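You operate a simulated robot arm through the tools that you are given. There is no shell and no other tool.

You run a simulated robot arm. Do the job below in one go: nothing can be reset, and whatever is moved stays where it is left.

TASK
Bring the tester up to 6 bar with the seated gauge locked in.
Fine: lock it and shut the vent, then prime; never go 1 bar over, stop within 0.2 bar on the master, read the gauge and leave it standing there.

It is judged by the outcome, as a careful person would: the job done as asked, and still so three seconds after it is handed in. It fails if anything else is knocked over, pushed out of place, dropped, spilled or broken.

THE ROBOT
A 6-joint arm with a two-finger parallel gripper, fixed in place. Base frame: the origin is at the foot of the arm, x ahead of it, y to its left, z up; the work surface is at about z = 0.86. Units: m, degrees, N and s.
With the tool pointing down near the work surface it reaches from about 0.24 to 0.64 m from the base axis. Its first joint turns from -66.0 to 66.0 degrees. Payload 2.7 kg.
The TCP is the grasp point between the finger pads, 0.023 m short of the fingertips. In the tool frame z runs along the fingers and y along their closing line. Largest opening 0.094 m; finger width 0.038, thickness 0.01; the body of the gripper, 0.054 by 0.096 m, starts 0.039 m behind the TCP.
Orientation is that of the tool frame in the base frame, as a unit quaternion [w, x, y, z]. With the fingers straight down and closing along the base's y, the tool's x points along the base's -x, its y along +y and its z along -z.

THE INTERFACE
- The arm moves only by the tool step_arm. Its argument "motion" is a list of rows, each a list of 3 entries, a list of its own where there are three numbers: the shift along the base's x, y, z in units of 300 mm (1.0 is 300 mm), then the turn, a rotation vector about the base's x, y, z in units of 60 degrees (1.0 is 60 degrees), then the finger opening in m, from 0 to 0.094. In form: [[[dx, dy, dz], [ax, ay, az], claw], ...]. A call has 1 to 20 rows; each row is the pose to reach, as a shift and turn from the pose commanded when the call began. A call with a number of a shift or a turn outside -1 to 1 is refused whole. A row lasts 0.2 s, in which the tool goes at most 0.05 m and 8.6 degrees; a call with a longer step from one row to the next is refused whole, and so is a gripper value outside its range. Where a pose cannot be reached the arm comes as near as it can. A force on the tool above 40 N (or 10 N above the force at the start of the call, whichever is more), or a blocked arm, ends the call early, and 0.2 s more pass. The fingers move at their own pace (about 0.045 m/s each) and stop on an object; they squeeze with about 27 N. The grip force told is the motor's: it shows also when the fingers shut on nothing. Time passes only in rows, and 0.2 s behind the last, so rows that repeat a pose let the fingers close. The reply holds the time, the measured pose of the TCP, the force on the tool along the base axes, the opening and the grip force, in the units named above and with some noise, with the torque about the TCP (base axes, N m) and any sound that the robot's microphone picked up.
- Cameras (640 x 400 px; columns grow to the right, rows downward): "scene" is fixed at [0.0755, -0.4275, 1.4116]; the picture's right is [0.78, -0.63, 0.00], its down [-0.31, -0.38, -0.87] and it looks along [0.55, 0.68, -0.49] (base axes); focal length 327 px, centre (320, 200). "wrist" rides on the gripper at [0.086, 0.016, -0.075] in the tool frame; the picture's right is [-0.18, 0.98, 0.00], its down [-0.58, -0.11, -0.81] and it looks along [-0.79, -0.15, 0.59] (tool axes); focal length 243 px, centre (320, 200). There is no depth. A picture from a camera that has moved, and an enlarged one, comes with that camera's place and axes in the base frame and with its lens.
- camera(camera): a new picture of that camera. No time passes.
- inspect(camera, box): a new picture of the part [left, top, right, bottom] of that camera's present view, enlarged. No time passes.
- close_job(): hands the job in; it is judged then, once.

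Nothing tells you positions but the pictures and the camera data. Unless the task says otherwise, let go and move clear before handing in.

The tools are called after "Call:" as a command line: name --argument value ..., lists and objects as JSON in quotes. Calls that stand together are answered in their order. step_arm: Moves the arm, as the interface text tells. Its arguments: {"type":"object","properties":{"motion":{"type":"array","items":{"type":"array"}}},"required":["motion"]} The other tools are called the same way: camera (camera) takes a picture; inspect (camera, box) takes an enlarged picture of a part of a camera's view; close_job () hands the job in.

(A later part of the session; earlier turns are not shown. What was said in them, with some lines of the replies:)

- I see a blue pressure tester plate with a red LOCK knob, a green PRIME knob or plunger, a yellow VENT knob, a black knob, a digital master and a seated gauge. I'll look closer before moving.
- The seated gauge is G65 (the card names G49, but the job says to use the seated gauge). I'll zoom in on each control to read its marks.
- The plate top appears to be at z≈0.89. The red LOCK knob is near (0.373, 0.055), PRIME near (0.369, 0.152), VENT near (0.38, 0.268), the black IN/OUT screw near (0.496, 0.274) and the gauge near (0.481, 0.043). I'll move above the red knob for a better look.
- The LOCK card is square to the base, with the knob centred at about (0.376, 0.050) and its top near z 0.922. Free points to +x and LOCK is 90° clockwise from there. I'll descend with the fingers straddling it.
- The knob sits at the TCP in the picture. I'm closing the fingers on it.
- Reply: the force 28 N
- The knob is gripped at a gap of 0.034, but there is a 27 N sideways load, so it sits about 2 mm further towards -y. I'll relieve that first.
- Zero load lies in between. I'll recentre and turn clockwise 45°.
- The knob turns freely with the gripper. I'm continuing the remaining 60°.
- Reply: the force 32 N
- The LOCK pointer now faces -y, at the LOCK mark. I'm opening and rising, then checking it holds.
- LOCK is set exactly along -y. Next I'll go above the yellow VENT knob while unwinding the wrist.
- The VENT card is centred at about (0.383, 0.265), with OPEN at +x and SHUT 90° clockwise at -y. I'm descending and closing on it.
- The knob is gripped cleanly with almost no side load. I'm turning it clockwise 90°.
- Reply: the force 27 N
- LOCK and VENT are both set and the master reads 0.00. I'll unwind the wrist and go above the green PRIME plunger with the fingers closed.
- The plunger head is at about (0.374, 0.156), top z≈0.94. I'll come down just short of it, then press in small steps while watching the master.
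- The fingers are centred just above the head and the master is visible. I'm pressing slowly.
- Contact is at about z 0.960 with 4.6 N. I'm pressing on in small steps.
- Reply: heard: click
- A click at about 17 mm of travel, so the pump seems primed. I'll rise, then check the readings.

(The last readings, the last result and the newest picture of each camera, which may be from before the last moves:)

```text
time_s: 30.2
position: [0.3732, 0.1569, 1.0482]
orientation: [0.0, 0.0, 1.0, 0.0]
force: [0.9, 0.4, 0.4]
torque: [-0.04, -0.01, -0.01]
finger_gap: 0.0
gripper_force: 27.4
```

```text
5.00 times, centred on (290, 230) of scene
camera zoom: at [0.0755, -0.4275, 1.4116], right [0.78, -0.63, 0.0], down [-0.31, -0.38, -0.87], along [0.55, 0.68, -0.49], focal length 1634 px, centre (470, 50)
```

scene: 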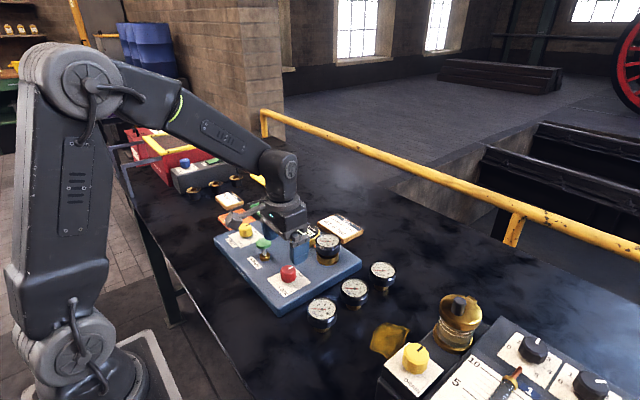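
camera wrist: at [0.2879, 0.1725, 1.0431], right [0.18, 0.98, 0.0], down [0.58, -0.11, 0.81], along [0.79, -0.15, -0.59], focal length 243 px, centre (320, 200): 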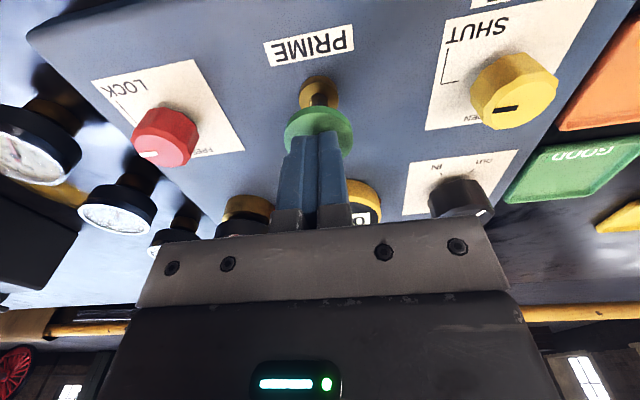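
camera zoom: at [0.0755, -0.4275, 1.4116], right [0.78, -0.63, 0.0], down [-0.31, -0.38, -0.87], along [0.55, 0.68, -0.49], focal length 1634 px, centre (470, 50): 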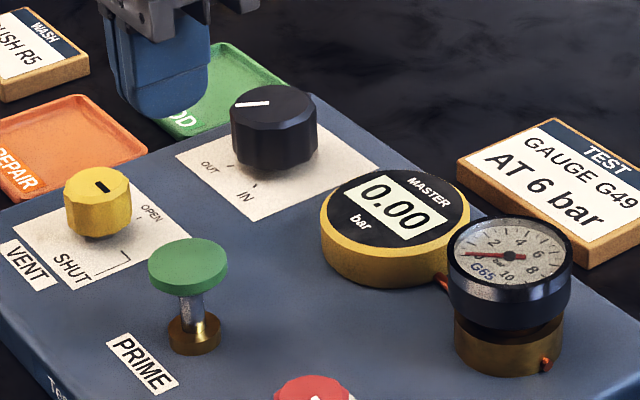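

The plunger sprang back and the master is still 0.00, so the IN/OUT screw should now build the pressure. I'm moving above the black screw knob.

Call:
step_arm --motion '[[[0.084, 0.079, 0], [0, 0, 0], 0.02], [[0.168, 0.159, 0], [0, 0, 0], 0.04], [[0.252, 0.238, 0], [0, 0, 0], 0.06], [[0.336, 0.318, -0.03], [0, 0, 0], 0.08], [[0.42, 0.397, -0.06], [0, 0, 0], 0.094], [[0.42, 0.397, -0.09], [0, 0, 0], 0.094], [[0.42, 0.397, -0.09], [0, 0, 0], 0.094]]'

Call:
camera --camera "wrist"

Call:
inspect --camera "wrist" --box '[240, 0, 400, 130]'

Call:
camera --camera "scene"

```text
time_s: 31.8
position: [0.4995, 0.2748, 1.0201]
orientation: [0.0, 0.0, 1.0, 0.0]
force: [0.1, -0.3, -0.8]
torque: [0.0, -0.02, 0.05]
finger_gap: 0.0944
gripper_force: 0.1
```

```text
taken
camera wrist: at [0.4145, 0.2919, 1.0951], right [0.18, 0.98, 0.0], down [0.58, -0.11, 0.81], along [0.79, -0.15, -0.59], focal length 243 px, centre (320, 200)
```

wrist: 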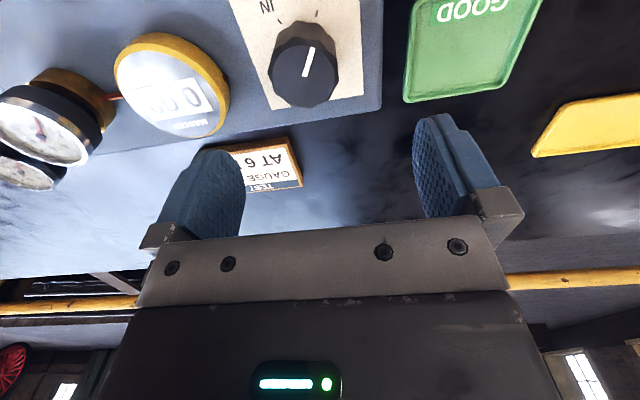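

```text
3.08 times, centred on (320, 65) of wrist
camera zoom: at [0.4145, 0.2919, 1.0951], right [0.18, 0.98, 0.0], down [0.58, -0.11, 0.81], along [0.79, -0.15, -0.59], focal length 746 px, centre (320, 615)
```

zoom: 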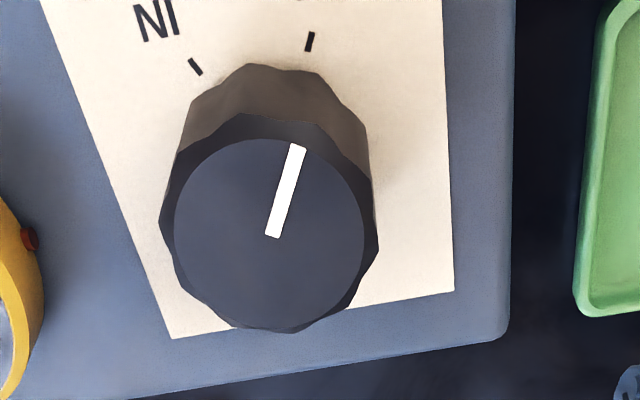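

```text
taken
```

scene: 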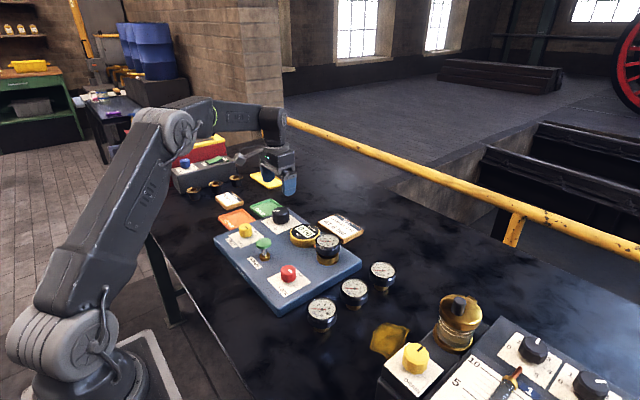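

The black knob is centred at about (0.497, 0.2647), with its pointer at the OUT stop (150°). The IN mark is 300° away clockwise. I'll wind the wrist +60° first to give room for turning clockwise.

Call:
step_arm --motion '[[[-0.009, -0.0355, 0], [0, 0, 0.1], 0.094], [[-0.009, -0.0355, 0], [0, 0, 0.2], 0.094], [[-0.009, -0.0355, 0], [0, 0, 0.3], 0.094], [[-0.009, -0.0355, 0], [0, 0, 0.4], 0.094], [[-0.009, -0.0355, 0], [0, 0, 0.5], 0.094], [[-0.009, -0.0355, 0], [0, 0, 0.6], 0.094], [[-0.009, -0.0355, 0], [0, 0, 0.7], 0.094], [[-0.009, -0.0355, 0], [0, 0, 0.8], 0.094], [[-0.009, -0.0355, 0], [0, 0, 0.9], 0.094], [[-0.009, -0.0355, 0], [0, 0, 1.0], 0.094], [[-0.009, -0.0355, 0], [0, 0, 1.0], 0.094]]'

Call:
camera --camera "wrist"

Call:
inspect --camera "wrist" --box '[240, 0, 400, 130]'

```text
time_s: 34.2
position: [0.4963, 0.2655, 1.0199]
orientation: [0.0, -0.501, 0.866, 0.0]
force: [0.6, 0.3, -0.7]
torque: [0.0, 0.01, 0.0]
finger_gap: 0.0939
gripper_force: 0.0
```

```text
taken
camera wrist: at [0.4402, 0.1983, 1.0957], right [-0.76, 0.65, 0.0], down [0.38, 0.45, 0.81], along [0.52, 0.61, -0.59], focal length 243 px, centre (320, 200)
```

wrist: 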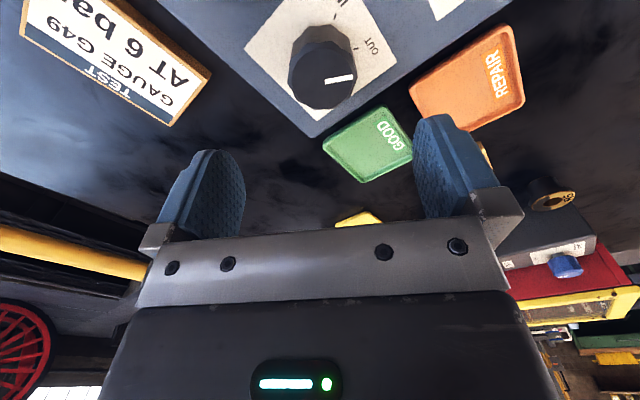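

```text
3.08 times, centred on (320, 65) of wrist
camera zoom: at [0.4402, 0.1983, 1.0957], right [-0.76, 0.65, 0.0], down [0.38, 0.45, 0.81], along [0.52, 0.61, -0.59], focal length 746 px, centre (320, 615)
```

zoom: 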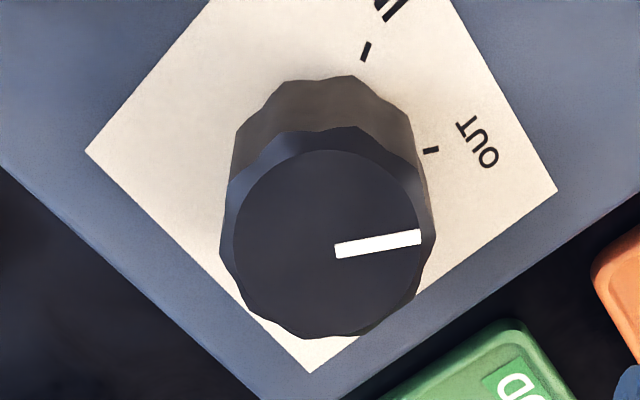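

The refined centre is (0.4955, 0.2657) with the top at about 0.929. I'm descending and closing on it.

Call:
step_arm --motion '[[[-0.0025, 0, -0.08], [0, 0, 0], 0.094], [[-0.0025, 0, -0.16], [0, 0, 0], 0.094], [[-0.0025, 0, -0.24], [0, 0, 0], 0.094], [[-0.0025, 0, -0.29], [0, 0, 0], 0.094], [[-0.0025, 0, -0.327], [0, 0, 0], 0.094], [[-0.0025, 0, -0.327], [0, 0, 0], 0.04], [[-0.0025, 0, -0.327], [0, 0, 0], 0.03], [[-0.0025, 0, -0.327], [0, 0, 0], 0.03], [[-0.0025, 0, -0.327], [0, 0, 0], 0.03]]'

Call:
inspect --camera "scene" --box '[230, 190, 350, 270]'

Call:
camera --camera "wrist"

```text
time_s: 36.2
position: [0.4952, 0.2665, 0.9211]
orientation: [-0.001, -0.5, 0.866, 0.0]
force: [-8.5, 4.3, 0.4]
torque: [-0.08, 0.16, 0.01]
finger_gap: 0.0477
gripper_force: 44.8
```

```text
5.00 times, centred on (290, 230) of scene
camera zoom: at [0.0753, -0.4274, 1.4117], right [0.78, -0.63, 0.0], down [-0.31, -0.38, -0.87], along [0.55, 0.68, -0.49], focal length 1634 px, centre (470, 50)
```

zoom: 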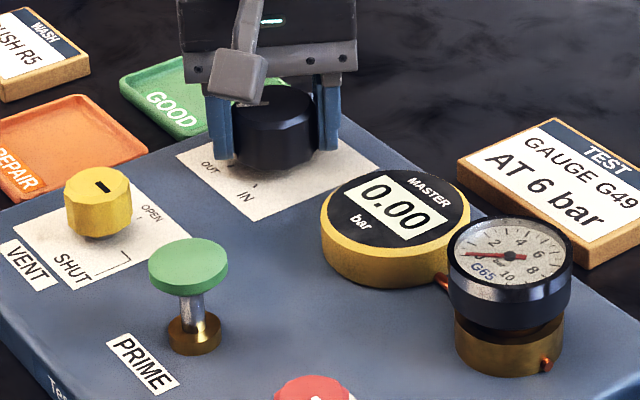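

```text
taken
camera wrist: at [0.439, 0.1995, 0.9971], right [-0.76, 0.65, 0.0], down [0.39, 0.45, 0.81], along [0.52, 0.61, -0.59], focal length 243 px, centre (320, 200)
```

wrist: 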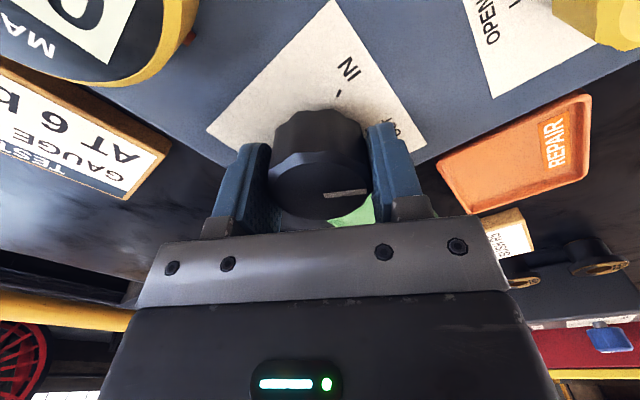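

The knob is gripped (gap 0.048) with low side load, and the master is clearly visible. I'll turn clockwise 24° first and read.

Call:
step_arm --motion '[[[0, 0, 0], [0, 0, -0.1], 0.03], [[0, 0, 0], [0, 0, -0.2], 0.03], [[0, 0, 0], [0, 0, -0.3], 0.03], [[0, 0, 0], [0, 0, -0.4], 0.03]]'

Call:
inspect --camera "scene" --box '[230, 190, 350, 270]'

Call:
inspect --camera "wrist" --box '[240, 80, 400, 240]'

```text
time_s: 37.2
position: [0.4953, 0.265, 0.9213]
orientation: [0.0, -0.308, 0.951, 0.0]
force: [-9.5, 6.8, -5.3]
torque: [0.5, 0.09, -0.03]
finger_gap: 0.0478
gripper_force: 45.3
```

```text
5.00 times, centred on (290, 230) of scene
camera zoom: at [0.0753, -0.4273, 1.4117], right [0.78, -0.63, 0.0], down [-0.31, -0.38, -0.87], along [0.55, 0.68, -0.49], focal length 1634 px, centre (470, 50)
```

zoom: 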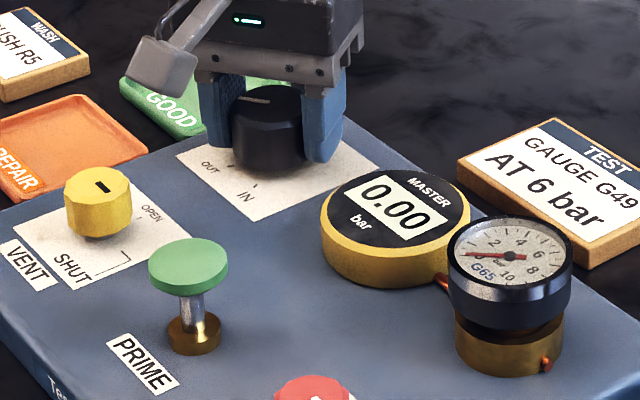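

```text
2.50 times, centred on (320, 160) of wrist
camera zoom: at [0.417, 0.2284, 0.9971], right [-0.43, 0.9, 0.0], down [0.54, 0.25, 0.81], along [0.73, 0.34, -0.59], focal length 606 px, centre (320, 300)
```

zoom: 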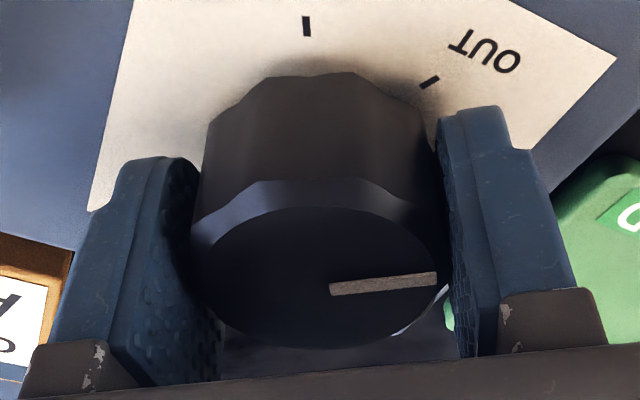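

Call:
step_arm --motion '[[[0, 0, 0], [0, 0, -0.1], 0.03], [[0, 0, 0], [0, 0, -0.2], 0.03], [[0, 0, 0], [0, 0, -0.3], 0.03], [[0, 0, 0], [0, 0, -0.4], 0.03]]'

Call:
inspect --camera "scene" --box '[230, 190, 350, 270]'

```text
time_s: 38.2
position: [0.4965, 0.2654, 0.9224]
orientation: [-0.001, -0.103, 0.995, 0.0]
force: [-11.8, 6.3, -8.6]
torque: [0.32, -0.37, -0.03]
finger_gap: 0.0478
gripper_force: 45.4
```

```text
5.00 times, centred on (290, 230) of scene
camera zoom: at [0.0753, -0.4273, 1.4117], right [0.78, -0.63, 0.0], down [-0.31, -0.38, -0.87], along [0.55, 0.68, -0.49], focal length 1634 px, centre (470, 50)
```

zoom: 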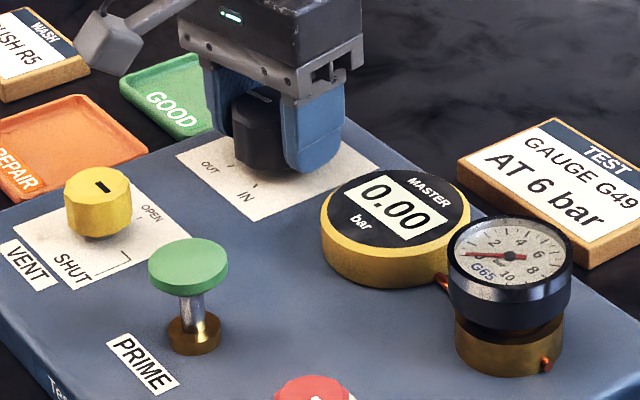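

Call:
step_arm --motion '[[[0, 0, 0], [0, 0, -0.1], 0.03], [[0, 0, 0], [0, 0, -0.2], 0.03], [[0, 0, 0], [0, 0, -0.3], 0.03], [[0, 0, 0], [0, 0, -0.4], 0.03]]'

Call:
inspect --camera "scene" --box '[230, 190, 350, 270]'

```text
time_s: 39.2
position: [0.496, 0.2646, 0.9216]
orientation: [-0.001, 0.106, 0.994, -0.001]
force: [-7.7, 3.3, -12.0]
torque: [0.46, 0.27, -0.05]
finger_gap: 0.0474
gripper_force: 44.9
```

```text
5.00 times, centred on (290, 230) of scene
camera zoom: at [0.0755, -0.4273, 1.4117], right [0.78, -0.63, 0.0], down [-0.31, -0.38, -0.87], along [0.55, 0.68, -0.49], focal length 1634 px, centre (470, 50)
```

zoom: 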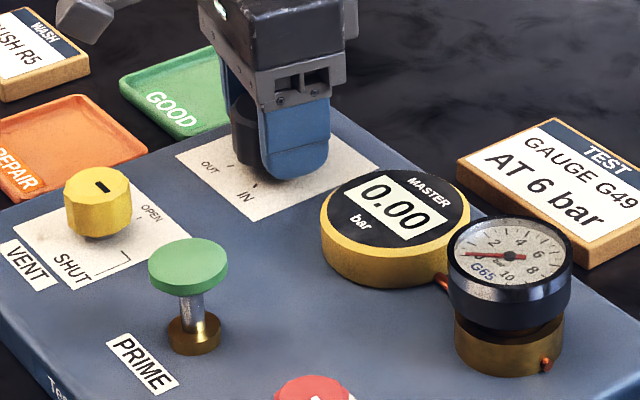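

Call:
step_arm --motion '[[[0, 0, 0], [0, 0, -0.1], 0.03], [[0, 0, 0], [0, 0, -0.2], 0.03], [[0, 0, 0], [0, 0, -0.3], 0.03], [[0, 0, 0], [0, 0, -0.4], 0.03]]'

Call:
inspect --camera "scene" --box '[230, 190, 350, 270]'

Call:
camera --camera "wrist"

```text
time_s: 40.2
position: [0.4957, 0.2639, 0.9217]
orientation: [-0.001, 0.311, 0.951, -0.002]
force: [-7.3, -4.9, -16.0]
torque: [0.69, 0.44, -0.02]
finger_gap: 0.0476
gripper_force: 45.2
```

```text
5.00 times, centred on (290, 230) of scene
camera zoom: at [0.0756, -0.4275, 1.4116], right [0.78, -0.63, 0.0], down [-0.31, -0.38, -0.87], along [0.55, 0.68, -0.49], focal length 1634 px, centre (470, 50)
```

zoom: 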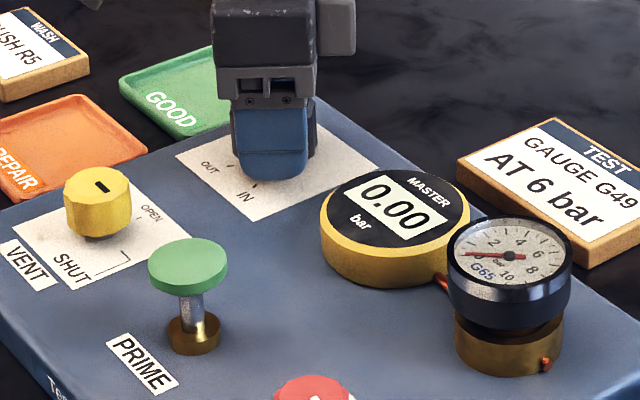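

```text
taken
camera wrist: at [0.4365, 0.3288, 0.9971], right [0.73, 0.68, 0.0], down [0.41, -0.43, 0.81], along [0.55, -0.59, -0.59], focal length 243 px, centre (320, 200)
```

wrist: 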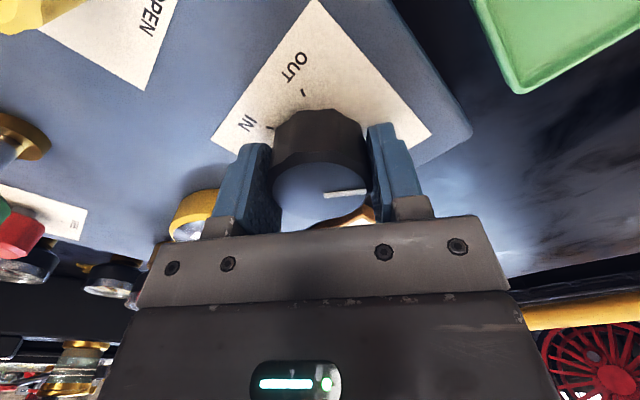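

Call:
step_arm --motion '[[[0, 0, -0.003], [0, 0, -0.1], 0.03], [[0, 0, -0.003], [0, 0, -0.2], 0.03], [[0, 0, -0.003], [0, 0, -0.3], 0.03], [[0, 0, -0.003], [0, 0, -0.4], 0.03]]'

Call:
inspect --camera "scene" --box '[230, 190, 350, 270]'

```text
time_s: 41.2
position: [0.4956, 0.2628, 0.922]
orientation: [-0.001, 0.501, 0.865, -0.001]
force: [-16.4, -15.8, -0.7]
torque: [0.99, 0.49, 0.06]
finger_gap: 0.0474
gripper_force: 44.7
```

```text
5.00 times, centred on (290, 230) of scene
camera zoom: at [0.0751, -0.4279, 1.4115], right [0.78, -0.63, 0.0], down [-0.31, -0.38, -0.87], along [0.55, 0.68, -0.49], focal length 1634 px, centre (470, 50)
```

zoom: 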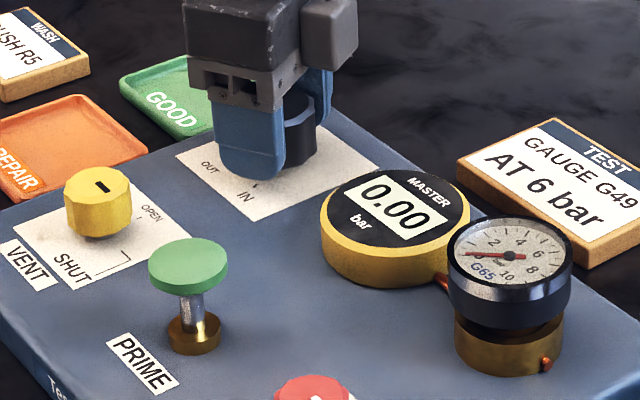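

Call:
step_arm --motion '[[[-0.003, -0.004, 0], [0, 0, -0.1], 0.03], [[-0.003, -0.004, 0], [0, 0, -0.2], 0.03], [[-0.003, -0.004, 0], [0, 0, -0.3], 0.03], [[-0.003, -0.004, 0], [0, 0, -0.4], 0.03]]'

Call:
inspect --camera "scene" --box '[230, 190, 350, 270]'

```text
time_s: 42.2
position: [0.4961, 0.2636, 0.9212]
orientation: [0.001, 0.67, 0.743, 0.0]
force: [-10.2, -4.8, -2.3]
torque: [-0.96, -0.41, 0.04]
finger_gap: 0.0473
gripper_force: 45.4
```

```text
5.00 times, centred on (290, 230) of scene
camera zoom: at [0.0753, -0.4276, 1.4116], right [0.78, -0.63, 0.0], down [-0.31, -0.38, -0.87], along [0.55, 0.68, -0.49], focal length 1634 px, centre (470, 50)
```

zoom: 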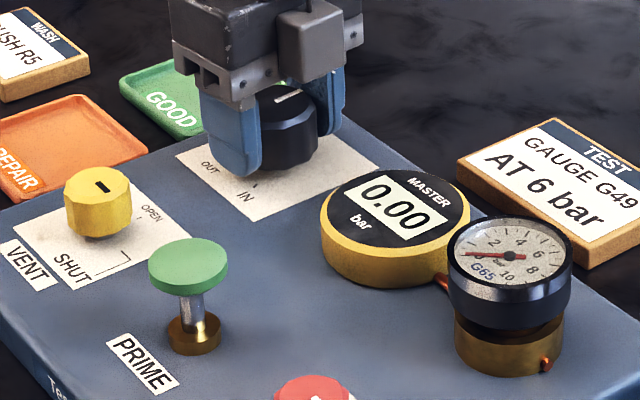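

Nothing has built after 144° of screw, so the system needs more priming. I'll wind the screw back to OUT so that priming is safe, then press more strokes.

Call:
step_arm --motion '[[[0, 0, 0], [0, 0, 0.12], 0.03], [[0, 0, 0], [0, 0, 0.24], 0.03], [[0, 0, 0], [0, 0, 0.36], 0.03], [[0, 0, 0], [0, 0, 0.48], 0.03], [[0, 0, 0], [0, 0, 0.6], 0.03], [[0, 0, 0], [0, 0, 0.72], 0.03], [[0, 0, 0], [0, 0, 0.84], 0.03], [[0, 0, 0], [0, 0, 0.96], 0.03]]'

Call:
step_arm --motion '[[[0, 0, 0], [0, 0, 0.12], 0.03], [[0, 0, 0], [0, 0, 0.24], 0.03], [[0, 0, 0], [0, 0, 0.36], 0.03], [[0, 0, 0], [0, 0, 0.48], 0.03], [[0, 0, 0], [0, 0, 0.6], 0.03], [[0, 0, 0], [0, 0, 0.72], 0.03], [[0, 0, 0], [0, 0, 0.84], 0.03], [[0, 0, 0], [0, 0, 0.96], 0.03]]'

Call:
step_arm --motion '[[[0, 0, 0], [0, 0, 0.12], 0.03], [[0, 0, 0], [0, 0, 0.24], 0.03], [[0, 0, 0], [0, 0, 0.36], 0.03], [[0, 0, 0], [0, 0, 0.45], 0.03]]'

Call:
inspect --camera "scene" --box '[230, 190, 350, 270]'

Call:
camera --camera "wrist"

```text
time_s: 44.0
position: [0.4963, 0.2643, 0.9218]
orientation: [0.001, 0.228, 0.974, 0.002]
force: [6.4, 3.7, 1.5]
torque: [0.26, 1.26, -0.02]
finger_gap: 0.0475
gripper_force: 45.2
```

```text
time_s: 45.8
position: [0.4965, 0.2649, 0.9218]
orientation: [0.002, -0.27, 0.963, 0.001]
force: [11.1, 24.3, 3.8]
torque: [-0.2, 0.43, 0.03]
finger_gap: 0.0477
gripper_force: 45.2
```

```text
time_s: 46.8
position: [0.4944, 0.2656, 0.9217]
orientation: [0.001, -0.488, 0.873, 0.001]
force: [3.2, 22.9, 3.6]
torque: [0.96, -0.21, -0.05]
finger_gap: 0.0473
gripper_force: 45.0
```

```text
5.00 times, centred on (290, 230) of scene
camera zoom: at [0.0755, -0.427, 1.4118], right [0.78, -0.63, 0.0], down [-0.31, -0.38, -0.87], along [0.55, 0.68, -0.49], focal length 1634 px, centre (470, 50)
```

zoom: 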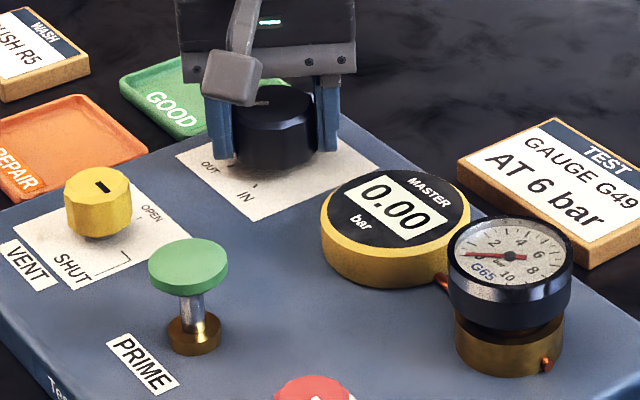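

```text
taken
camera wrist: at [0.4365, 0.2004, 0.9968], right [-0.74, 0.67, 0.0], down [0.4, 0.44, 0.81], along [0.54, 0.6, -0.59], focal length 243 px, centre (320, 200)
```

wrist: 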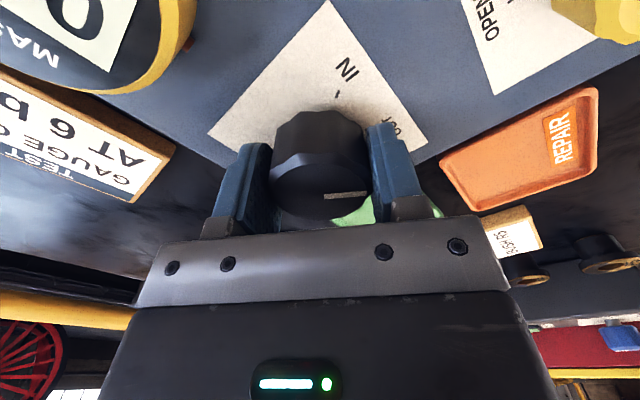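

The screw is back at OUT. I'm releasing, lifting and returning to the plunger.

Call:
step_arm --motion '[[[0, 0, 0], [0, 0, 0], 0.07], [[0, 0, 0], [0, 0, 0], 0.08], [[0, 0, 0.13], [0, 0, 0], 0.08], [[0, 0, 0.26], [0, 0, 0], 0.06], [[0, 0, 0.4], [0, 0, -0.1], 0.04], [[-0.05, -0.045, 0.4], [0, 0, -0.2], 0.02], [[-0.1, -0.09, 0.4], [0, 0, -0.3], 0.0], [[-0.15, -0.135, 0.4], [0, 0, -0.4], 0.0], [[-0.2, -0.18, 0.4], [0, 0, -0.5], 0.0], [[-0.25, -0.225, 0.4], [0, 0, -0.6], 0.0], [[-0.3, -0.27, 0.4], [0, 0, -0.7], 0.0], [[-0.35, -0.315, 0.4], [0, 0, -0.8], 0.0], [[-0.403, -0.362, 0.4], [0, 0, -0.9], 0.0], [[-0.403, -0.362, 0.3], [0, 0, -0.98], 0.0], [[-0.403, -0.362, 0.16], [0, 0, -0.98], 0.0], [[-0.403, -0.362, 0.16], [0, 0, -0.98], 0.0]]'

Call:
camera --camera "wrist"

Call:
inspect --camera "scene" --box '[230, 190, 350, 270]'

```text
time_s: 50.2
position: [0.3748, 0.1546, 0.9703]
orientation: [-0.001, 0.005, 1.0, 0.0]
force: [-0.2, 0.1, 0.3]
torque: [-0.05, -0.01, -0.03]
finger_gap: 0.0002
gripper_force: 27.3
```

```text
taken
camera wrist: at [0.2895, 0.1726, 1.0445], right [0.2, 0.98, 0.0], down [0.58, -0.12, 0.81], along [0.79, -0.16, -0.59], focal length 243 px, centre (320, 200)
```

wrist: 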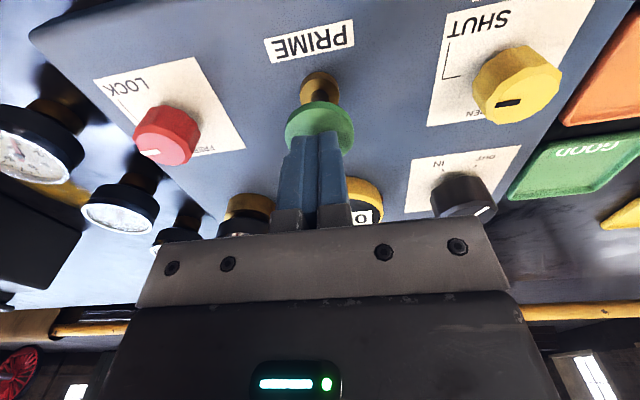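

```text
5.00 times, centred on (290, 230) of scene
camera zoom: at [0.0755, -0.4275, 1.4116], right [0.78, -0.63, 0.0], down [-0.31, -0.38, -0.87], along [0.55, 0.68, -0.49], focal length 1634 px, centre (470, 50)
```

zoom: 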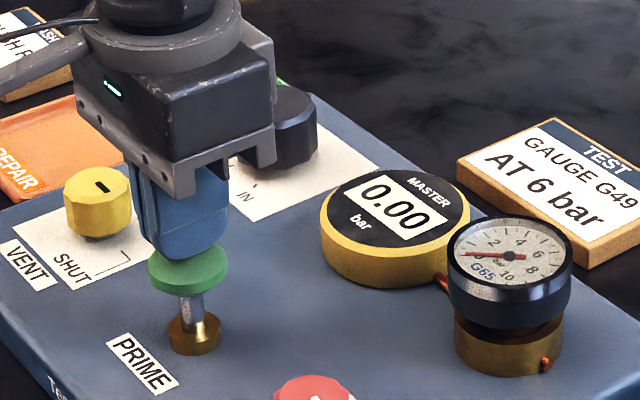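

I'm pressing a second full stroke.

Call:
step_arm --motion '[[[0, 0, -0.035], [0, 0, 0], 0.0], [[0, 0, -0.06], [0, 0, 0], 0.0], [[0, 0, -0.08], [0, 0, 0], 0.0], [[0, 0, -0.097], [0, 0, 0], 0.0], [[0, 0, -0.097], [0, 0, 0], 0.0]]'

Call:
inspect --camera "scene" --box '[230, 190, 350, 270]'

```text
time_s: 51.4
position: [0.3748, 0.1558, 0.9408]
orientation: [0.001, 0.005, 1.0, 0.001]
force: [2.4, 2.3, 11.5]
torque: [0.06, 0.09, -0.03]
finger_gap: 0.0001
gripper_force: 27.3
heard: click
```

```text
5.00 times, centred on (290, 230) of scene
camera zoom: at [0.0754, -0.4275, 1.4116], right [0.78, -0.63, 0.0], down [-0.31, -0.38, -0.87], along [0.55, 0.68, -0.49], focal length 1634 px, centre (470, 50)
```

zoom: 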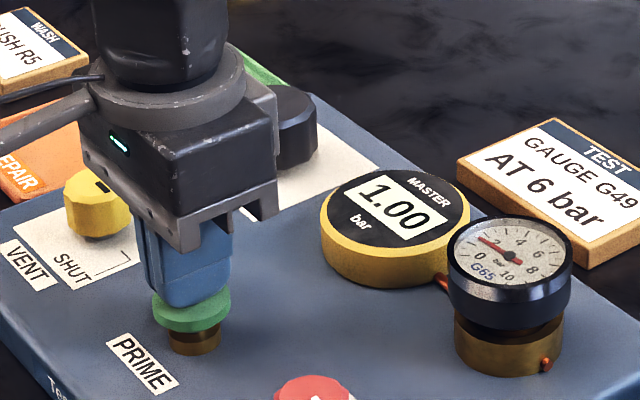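

Now the master reads 1.00 bar. I'm rising and checking that it holds.

Call:
step_arm --motion '[[[0, 0, -0.05], [0, 0, 0], 0.0], [[0, 0, 0], [0, 0, 0], 0.0], [[0, 0, 0.1], [0, 0, 0], 0.0], [[0, 0, 0.2], [0, 0, 0], 0.0], [[0, 0, 0.33], [0, 0, 0], 0.0]]'

Call:
inspect --camera "scene" --box '[230, 190, 350, 270]'

```text
time_s: 51.7
position: [0.3756, 0.154, 0.9404]
orientation: [0.003, 0.004, 1.0, 0.0]
force: [-8.6, -3.9, 19.9]
torque: [-0.05, 0.52, 0.05]
finger_gap: 0.0
gripper_force: 26.8
stopped in row 1: the force on the tool passed its limit at 57 N (the readings are from after the stop); the commanded pose is now the measured one
```

```text
5.00 times, centred on (290, 230) of scene
camera zoom: at [0.075, -0.4277, 1.4116], right [0.78, -0.63, 0.0], down [-0.31, -0.38, -0.87], along [0.55, 0.68, -0.49], focal length 1634 px, centre (470, 50)
```

zoom: 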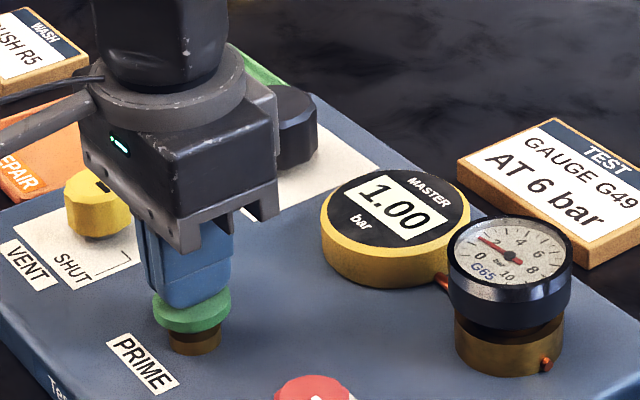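

My mistake: that first row went downward and bottomed the plunger. The stop caught it and nothing changed. I'm going up now.

Call:
step_arm --motion '[[[0, 0, 0.03], [0, 0, 0], 0.0], [[0, 0, 0.08], [0, 0, 0], 0.0], [[0, 0, 0.18], [0, 0, 0], 0.0], [[0, 0, 0.3], [0, 0, 0], 0.0], [[0, 0, 0.37], [0, 0, 0], 0.0], [[0, 0, 0.37], [0, 0, 0], 0.0]]'

Call:
inspect --camera "scene" --box '[230, 190, 350, 270]'

Call:
camera --camera "scene"

```text
time_s: 53.1
position: [0.3746, 0.1557, 1.0511]
orientation: [0.001, 0.006, 1.0, 0.001]
force: [-0.2, 0.2, -1.0]
torque: [0.01, 0.0, 0.0]
finger_gap: 0.0001
gripper_force: 27.0
```

```text
5.00 times, centred on (290, 230) of scene
camera zoom: at [0.0755, -0.4275, 1.4116], right [0.78, -0.63, 0.0], down [-0.31, -0.38, -0.87], along [0.55, 0.68, -0.49], focal length 1634 px, centre (470, 50)
```

zoom: 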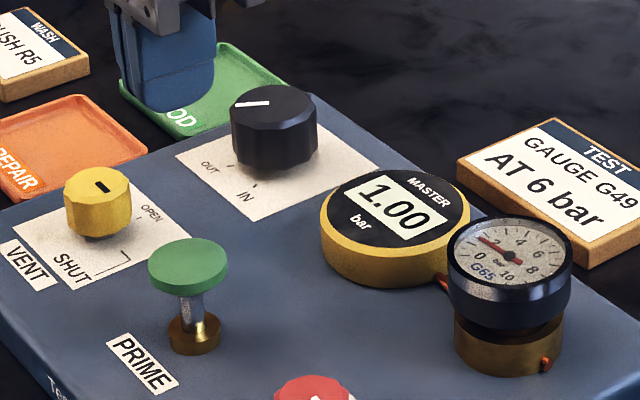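

```text
taken
```

scene: 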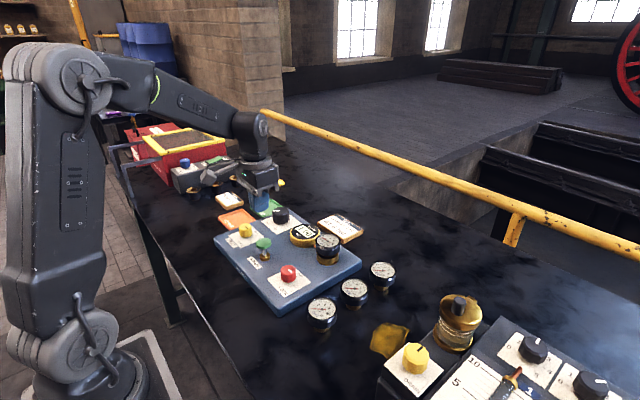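

The pressure holds at 1.00 bar. I'm going back to the screw knob with the wrist wound to +60°.

Call:
step_arm --motion '[[[0.04, 0.0366, 0], [0, 0, 0.1], 0.02], [[0.08, 0.073, 0], [0, 0, 0.2], 0.04], [[0.12, 0.11, 0], [0, 0, 0.3], 0.06], [[0.16, 0.146, 0], [0, 0, 0.4], 0.08], [[0.2, 0.183, 0], [0, 0, 0.5], 0.094], [[0.24, 0.22, 0], [0, 0, 0.6], 0.094], [[0.28, 0.256, 0], [0, 0, 0.7], 0.094], [[0.32, 0.293, 0], [0, 0, 0.8], 0.094], [[0.36, 0.329, 0], [0, 0, 0.9], 0.094], [[0.3993, 0.3657, 0], [0, 0, 1.0], 0.094], [[0.3993, 0.3657, 0], [0, 0, 1.0], 0.094]]'

Call:
camera --camera "wrist"

```text
time_s: 55.5
position: [0.4955, 0.2654, 1.0503]
orientation: [0.0, -0.496, 0.869, 0.002]
force: [0.2, 0.7, -1.8]
torque: [0.03, -0.03, -0.02]
finger_gap: 0.094
gripper_force: 0.0
```

```text
taken
camera wrist: at [0.4376, 0.1992, 1.1249], right [-0.75, 0.66, 0.0], down [0.39, 0.44, 0.81], along [0.53, 0.61, -0.59], focal length 243 px, centre (320, 200)
```

wrist: 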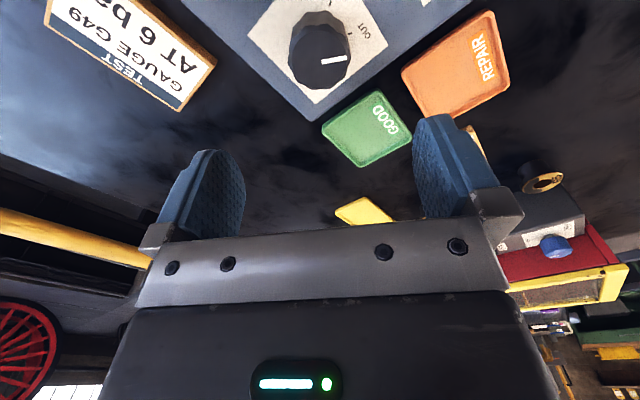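

Call:
step_arm --motion '[[[-0.002, 0, -0.1], [0, 0, 0], 0.094], [[-0.002, 0, -0.2], [0, 0, 0], 0.094], [[-0.002, 0, -0.3], [0, 0, 0], 0.094], [[-0.002, 0, -0.38], [0, 0, 0], 0.094], [[-0.002, 0, -0.43], [0, 0, 0], 0.094], [[-0.002, 0, -0.43], [0, 0, 0], 0.04], [[-0.002, 0, -0.43], [0, 0, 0], 0.03], [[-0.002, 0, -0.43], [0, 0, 0], 0.03], [[-0.002, 0, -0.43], [0, 0, 0], 0.03]]'

Call:
inspect --camera "scene" --box '[230, 190, 350, 270]'

```text
time_s: 57.5
position: [0.4947, 0.2658, 0.9217]
orientation: [0.002, -0.494, 0.869, 0.002]
force: [3.4, -1.5, -2.8]
torque: [0.11, -0.47, 0.01]
finger_gap: 0.0478
gripper_force: 44.4
```

```text
5.00 times, centred on (290, 230) of scene
camera zoom: at [0.0756, -0.4275, 1.4116], right [0.78, -0.63, 0.0], down [-0.31, -0.38, -0.87], along [0.55, 0.68, -0.49], focal length 1634 px, centre (470, 50)
```

zoom: 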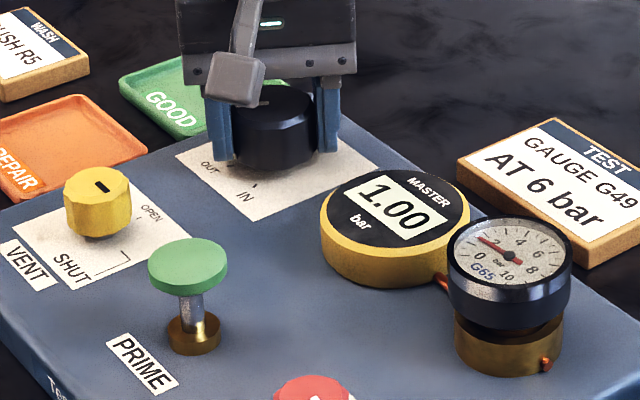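

Gripped cleanly at 1.00 bar. I'm turning in 18° and reading.

Call:
step_arm --motion '[[[0, 0, 0], [0, 0, -0.1], 0.03], [[0, 0, 0], [0, 0, -0.2], 0.03], [[0, 0, 0], [0, 0, -0.3], 0.03]]'

Call:
inspect --camera "scene" --box '[230, 190, 350, 270]'

```text
time_s: 58.3
position: [0.4965, 0.266, 0.9219]
orientation: [0.002, -0.353, 0.936, 0.002]
force: [11.1, 2.0, -2.3]
torque: [-0.83, 0.7, 0.0]
finger_gap: 0.0477
gripper_force: 45.0
```

```text
5.00 times, centred on (290, 230) of scene
camera zoom: at [0.0759, -0.4274, 1.4116], right [0.78, -0.63, 0.0], down [-0.31, -0.38, -0.87], along [0.55, 0.68, -0.49], focal length 1634 px, centre (470, 50)
```

zoom: 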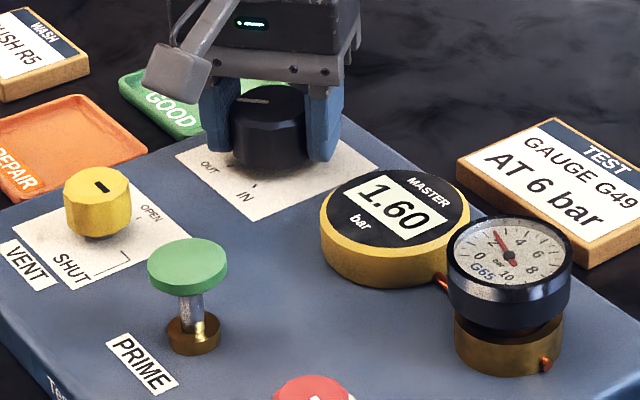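

0.6 bar for 18°, or about 0.033 bar per degree. The way ahead is about 132° more, so I'll continue with 36°.

Call:
step_arm --motion '[[[-0.002, 0, 0], [0, 0, -0.1], 0.03], [[-0.002, 0, 0], [0, 0, -0.2], 0.03], [[-0.002, 0, 0], [0, 0, -0.3], 0.03], [[-0.002, 0, 0], [0, 0, -0.4], 0.03], [[-0.002, 0, 0], [0, 0, -0.5], 0.03], [[-0.002, 0, 0], [0, 0, -0.6], 0.03]]'

Call:
inspect --camera "scene" --box '[230, 190, 350, 270]'

```text
time_s: 59.7
position: [0.4945, 0.2651, 0.9213]
orientation: [0.003, -0.046, 0.999, 0.002]
force: [19.4, 1.0, -6.5]
torque: [-0.14, -0.73, 0.05]
finger_gap: 0.0473
gripper_force: 45.1
```

```text
5.00 times, centred on (290, 230) of scene
camera zoom: at [0.0761, -0.4274, 1.4116], right [0.78, -0.63, 0.0], down [-0.31, -0.38, -0.87], along [0.55, 0.68, -0.49], focal length 1634 px, centre (470, 50)
```

zoom: 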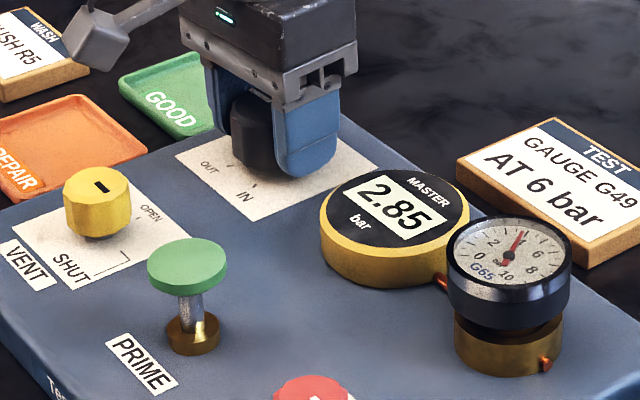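

2.85 bar and linear. I'm easing the side load and turning 54° more (expecting about 4.7).

Call:
step_arm --motion '[[[0.003, 0, 0], [0, 0, -0.1], 0.03], [[0.003, 0, 0], [0, 0, -0.2], 0.03], [[0.003, 0, 0], [0, 0, -0.3], 0.03], [[0.003, 0, 0], [0, 0, -0.4], 0.03], [[0.003, 0, 0], [0, 0, -0.5], 0.03], [[0.003, 0, 0], [0, 0, -0.6], 0.03], [[0.003, 0, 0], [0, 0, -0.7], 0.03], [[0.003, 0, 0], [0, 0, -0.8], 0.03], [[0.003, 0, 0], [0, 0, -0.9], 0.03]]'

Call:
inspect --camera "scene" --box '[230, 190, 350, 270]'

```text
time_s: 61.7
position: [0.4951, 0.2657, 0.9214]
orientation: [0.002, 0.413, 0.911, -0.001]
force: [8.6, -5.4, 4.9]
torque: [0.25, 0.62, -0.02]
finger_gap: 0.0474
gripper_force: 45.4
```

```text
5.00 times, centred on (290, 230) of scene
camera zoom: at [0.0757, -0.4277, 1.4115], right [0.78, -0.63, 0.0], down [-0.31, -0.38, -0.87], along [0.55, 0.68, -0.49], focal length 1634 px, centre (470, 50)
```

zoom: 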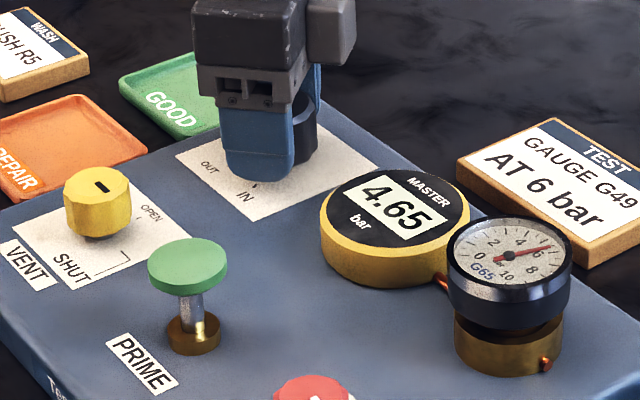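

4.65 bar. I'm turning 36° more (expecting about 5.85).

Call:
step_arm --motion '[[[0, 0, 0], [0, 0, -0.1], 0.03], [[0, 0, 0], [0, 0, -0.2], 0.03], [[0, 0, 0], [0, 0, -0.3], 0.03], [[0, 0, 0], [0, 0, -0.4], 0.03], [[0, 0, 0], [0, 0, -0.5], 0.03], [[0, 0, 0], [0, 0, -0.6], 0.03]]'

Call:
inspect --camera "scene" --box '[280, 200, 380, 270]'

```text
time_s: 63.1
position: [0.4949, 0.2646, 0.9219]
orientation: [0.002, 0.674, 0.739, 0.0]
force: [4.6, -7.5, 5.3]
torque: [0.61, 0.8, 0.01]
finger_gap: 0.0475
gripper_force: 45.3
```

```text
5.71 times, centred on (330, 235) of scene
camera zoom: at [0.0756, -0.4278, 1.4115], right [0.78, -0.63, 0.0], down [-0.31, -0.38, -0.87], along [0.55, 0.68, -0.49], focal length 1867 px, centre (263, 0)
```

zoom: 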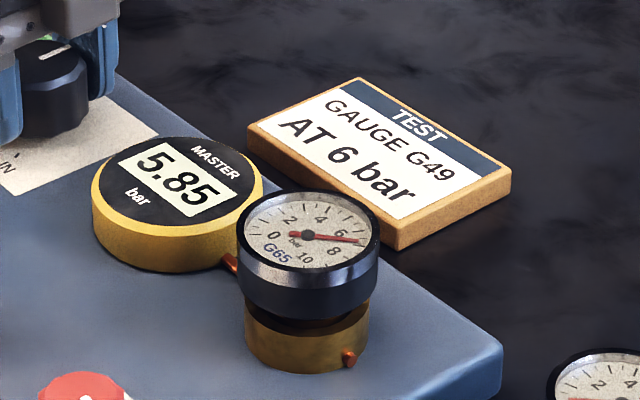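

5.85 bar. I'm trimming 4.5° more.

Call:
step_arm --motion '[[[0, 0, 0], [0, 0, -0.04], 0.03], [[0, 0, 0], [0, 0, -0.075], 0.03], [[0, 0, 0], [0, 0, -0.075], 0.03]]'

Call:
inspect --camera "scene" --box '[280, 200, 380, 270]'

```text
time_s: 63.9
position: [0.4937, 0.2643, 0.921]
orientation: [0.002, 0.702, 0.712, -0.001]
force: [1.4, -9.7, 2.8]
torque: [0.81, -0.16, 0.04]
finger_gap: 0.0476
gripper_force: 44.6
```

```text
5.71 times, centred on (330, 235) of scene
camera zoom: at [0.0755, -0.4278, 1.4115], right [0.78, -0.63, 0.0], down [-0.31, -0.38, -0.87], along [0.55, 0.68, -0.49], focal length 1867 px, centre (263, 0)
```

zoom: 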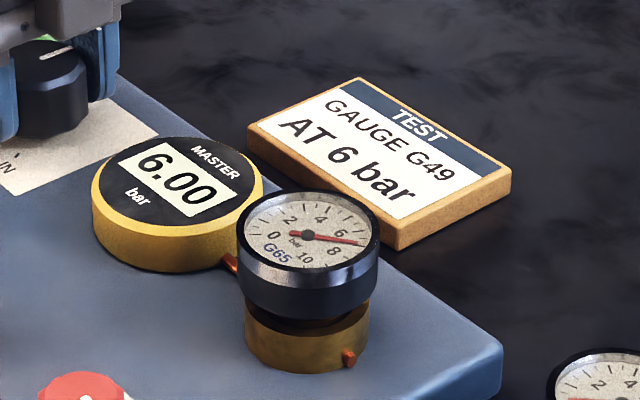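

The master reads exactly 6.00. I'm releasing gently, with a modest opening and a straight lift, then checking that it stands.

Call:
step_arm --motion '[[[0, 0, 0], [0, 0, 0], 0.06], [[0, 0, 0], [0, 0, 0], 0.07], [[0, 0, 0], [0, 0, 0], 0.07], [[0, 0, 0.08], [0, 0, 0], 0.07], [[0, 0, 0.2], [0, 0, 0], 0.07], [[0, 0, 0.33], [0, 0, 0], 0.07], [[0, 0, 0.46], [0, 0, 0], 0.07], [[0, 0, 0.6], [0, 0, 0], 0.07], [[0, 0, 0.6], [0, 0, 0], 0.07], [[0, 0, 0.6], [0, 0, 0], 0.07]]'

Call:
inspect --camera "scene" --box '[280, 200, 380, 270]'

Call:
inspect --camera "scene" --box '[315, 228, 350, 252]'

Call:
camera --camera "scene"

```text
time_s: 66.1
position: [0.4957, 0.2655, 1.1023]
orientation: [0.002, 0.701, 0.713, 0.0]
force: [-0.1, 0.4, 0.8]
torque: [-0.01, -0.02, 0.0]
finger_gap: 0.0701
gripper_force: 0.1
```

```text
5.71 times, centred on (330, 235) of scene
camera zoom: at [0.0755, -0.4275, 1.4116], right [0.78, -0.63, 0.0], down [-0.31, -0.38, -0.87], along [0.55, 0.68, -0.49], focal length 1867 px, centre (263, 0)
```

zoom: 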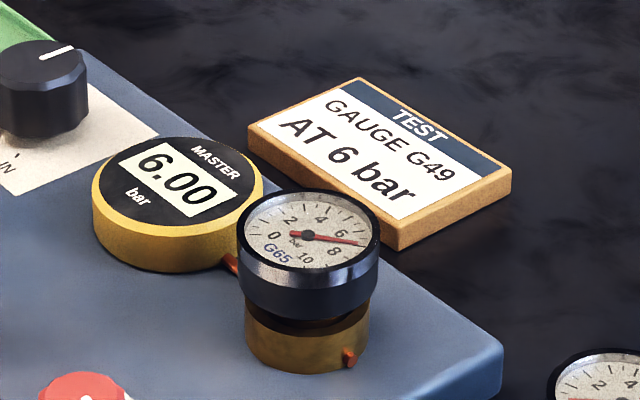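

```text
16.00 times, centred on (332, 240) of scene
camera zoom: at [0.0755, -0.4275, 1.4116], right [0.78, -0.63, 0.0], down [-0.31, -0.38, -0.87], along [0.55, 0.68, -0.49], focal length 5227 px, centre (120, -440)
```

zoom: 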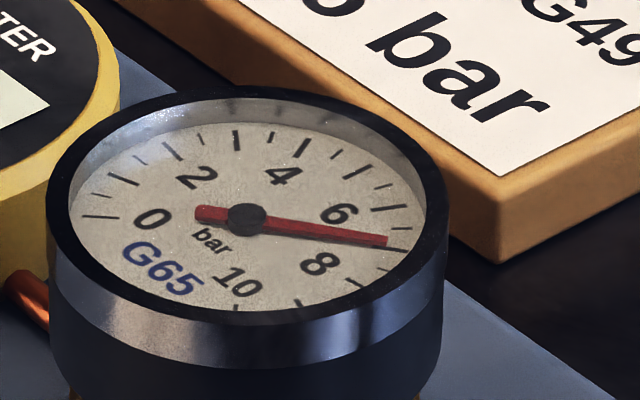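

```text
taken
```

scene: 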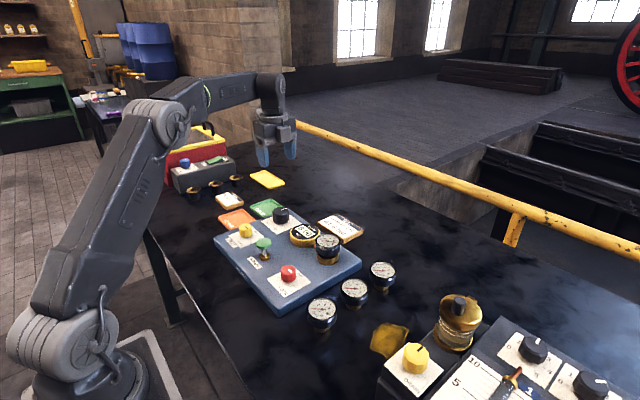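

The master stands at 6.00 with the arm clear. I'll wait a few seconds to confirm there is no drift, and read the gauge more closely.

Call:
step_arm --motion '[[[0, 0, 0], [0, 0, 0], 0.07], [[0, 0, 0], [0, 0, 0], 0.07], [[0, 0, 0], [0, 0, 0], 0.07], [[0, 0, 0], [0, 0, 0], 0.07], [[0, 0, 0], [0, 0, 0], 0.07], [[0, 0, 0], [0, 0, 0], 0.07], [[0, 0, 0], [0, 0, 0], 0.07], [[0, 0, 0], [0, 0, 0], 0.07], [[0, 0, 0], [0, 0, 0], 0.07], [[0, 0, 0], [0, 0, 0], 0.07], [[0, 0, 0], [0, 0, 0], 0.07], [[0, 0, 0], [0, 0, 0], 0.07], [[0, 0, 0], [0, 0, 0], 0.07], [[0, 0, 0], [0, 0, 0], 0.07], [[0, 0, 0], [0, 0, 0], 0.07], [[0, 0, 0], [0, 0, 0], 0.07], [[0, 0, 0], [0, 0, 0], 0.07], [[0, 0, 0], [0, 0, 0], 0.07], [[0, 0, 0], [0, 0, 0], 0.07], [[0, 0, 0], [0, 0, 0], 0.07]]'

Call:
inspect --camera "scene" --box '[200, 180, 400, 320]'

Call:
inspect --camera "scene" --box '[318, 232, 342, 248]'

```text
time_s: 70.3
position: [0.4966, 0.2652, 1.1009]
orientation: [0.002, 0.702, 0.712, -0.001]
force: [0.4, -0.1, 0.2]
torque: [0.01, 0.0, -0.01]
finger_gap: 0.0698
gripper_force: 0.0
```

```text
2.86 times, centred on (300, 250) of scene
camera zoom: at [0.0755, -0.4275, 1.4116], right [0.78, -0.63, 0.0], down [-0.31, -0.38, -0.87], along [0.55, 0.68, -0.49], focal length 934 px, centre (377, 57)
```

zoom: 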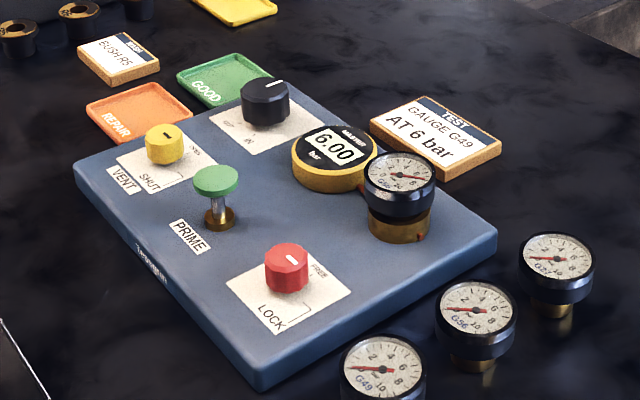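

```text
16.00 times, centred on (330, 240) of scene
camera zoom: at [0.0755, -0.4275, 1.4116], right [0.78, -0.63, 0.0], down [-0.31, -0.38, -0.87], along [0.55, 0.68, -0.49], focal length 5227 px, centre (160, -440)
```

zoom: 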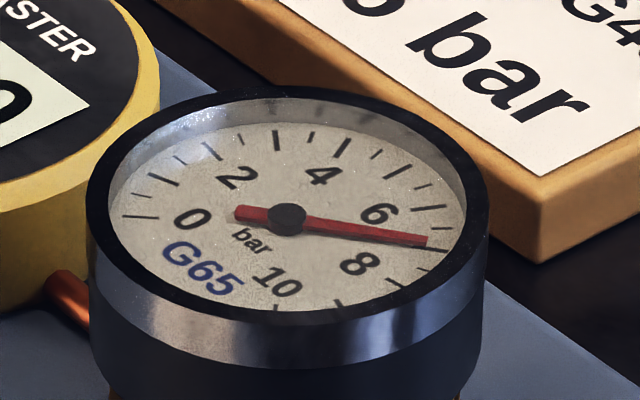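

The master stands steady at 6.00 bar with the seated gauge (G65) locked and the vent shut. G65 itself reads about 6.8 bar, so roughly 0.8 high against the master. The arm is clear and nothing else was moved, so I'm handing in.

Call:
close_job

```text
The job is handed in.
```

The tester is standing at 6.00 bar on the master, with the seated gauge locked in and the vent shut. The reading did not move in the six or so seconds I watched after letting go. The highest reading I saw on the way up was 6.00.

- **Gauge reading:** the seated gauge, G65, reads about 6.8 bar, so it is roughly 0.8 bar high against the master.
- **Card mismatch:** the test card calls for gauge G49, but the gauge in the seat is G65. G49 is standing loose beside the tester. I tested the seated one, as you asked.
- **Priming:** the first stroke built no pressure. I turned the IN/OUT screw in about 144°, still got nothing, wound it back to OUT and primed again, which gave 1.00 bar.
- **One slip:** after the second stroke I sent the arm down instead of up, and it pressed the plunger against its stop at 57 N before it cut out. The pressure stayed at 1.00 bar and I saw no damage.
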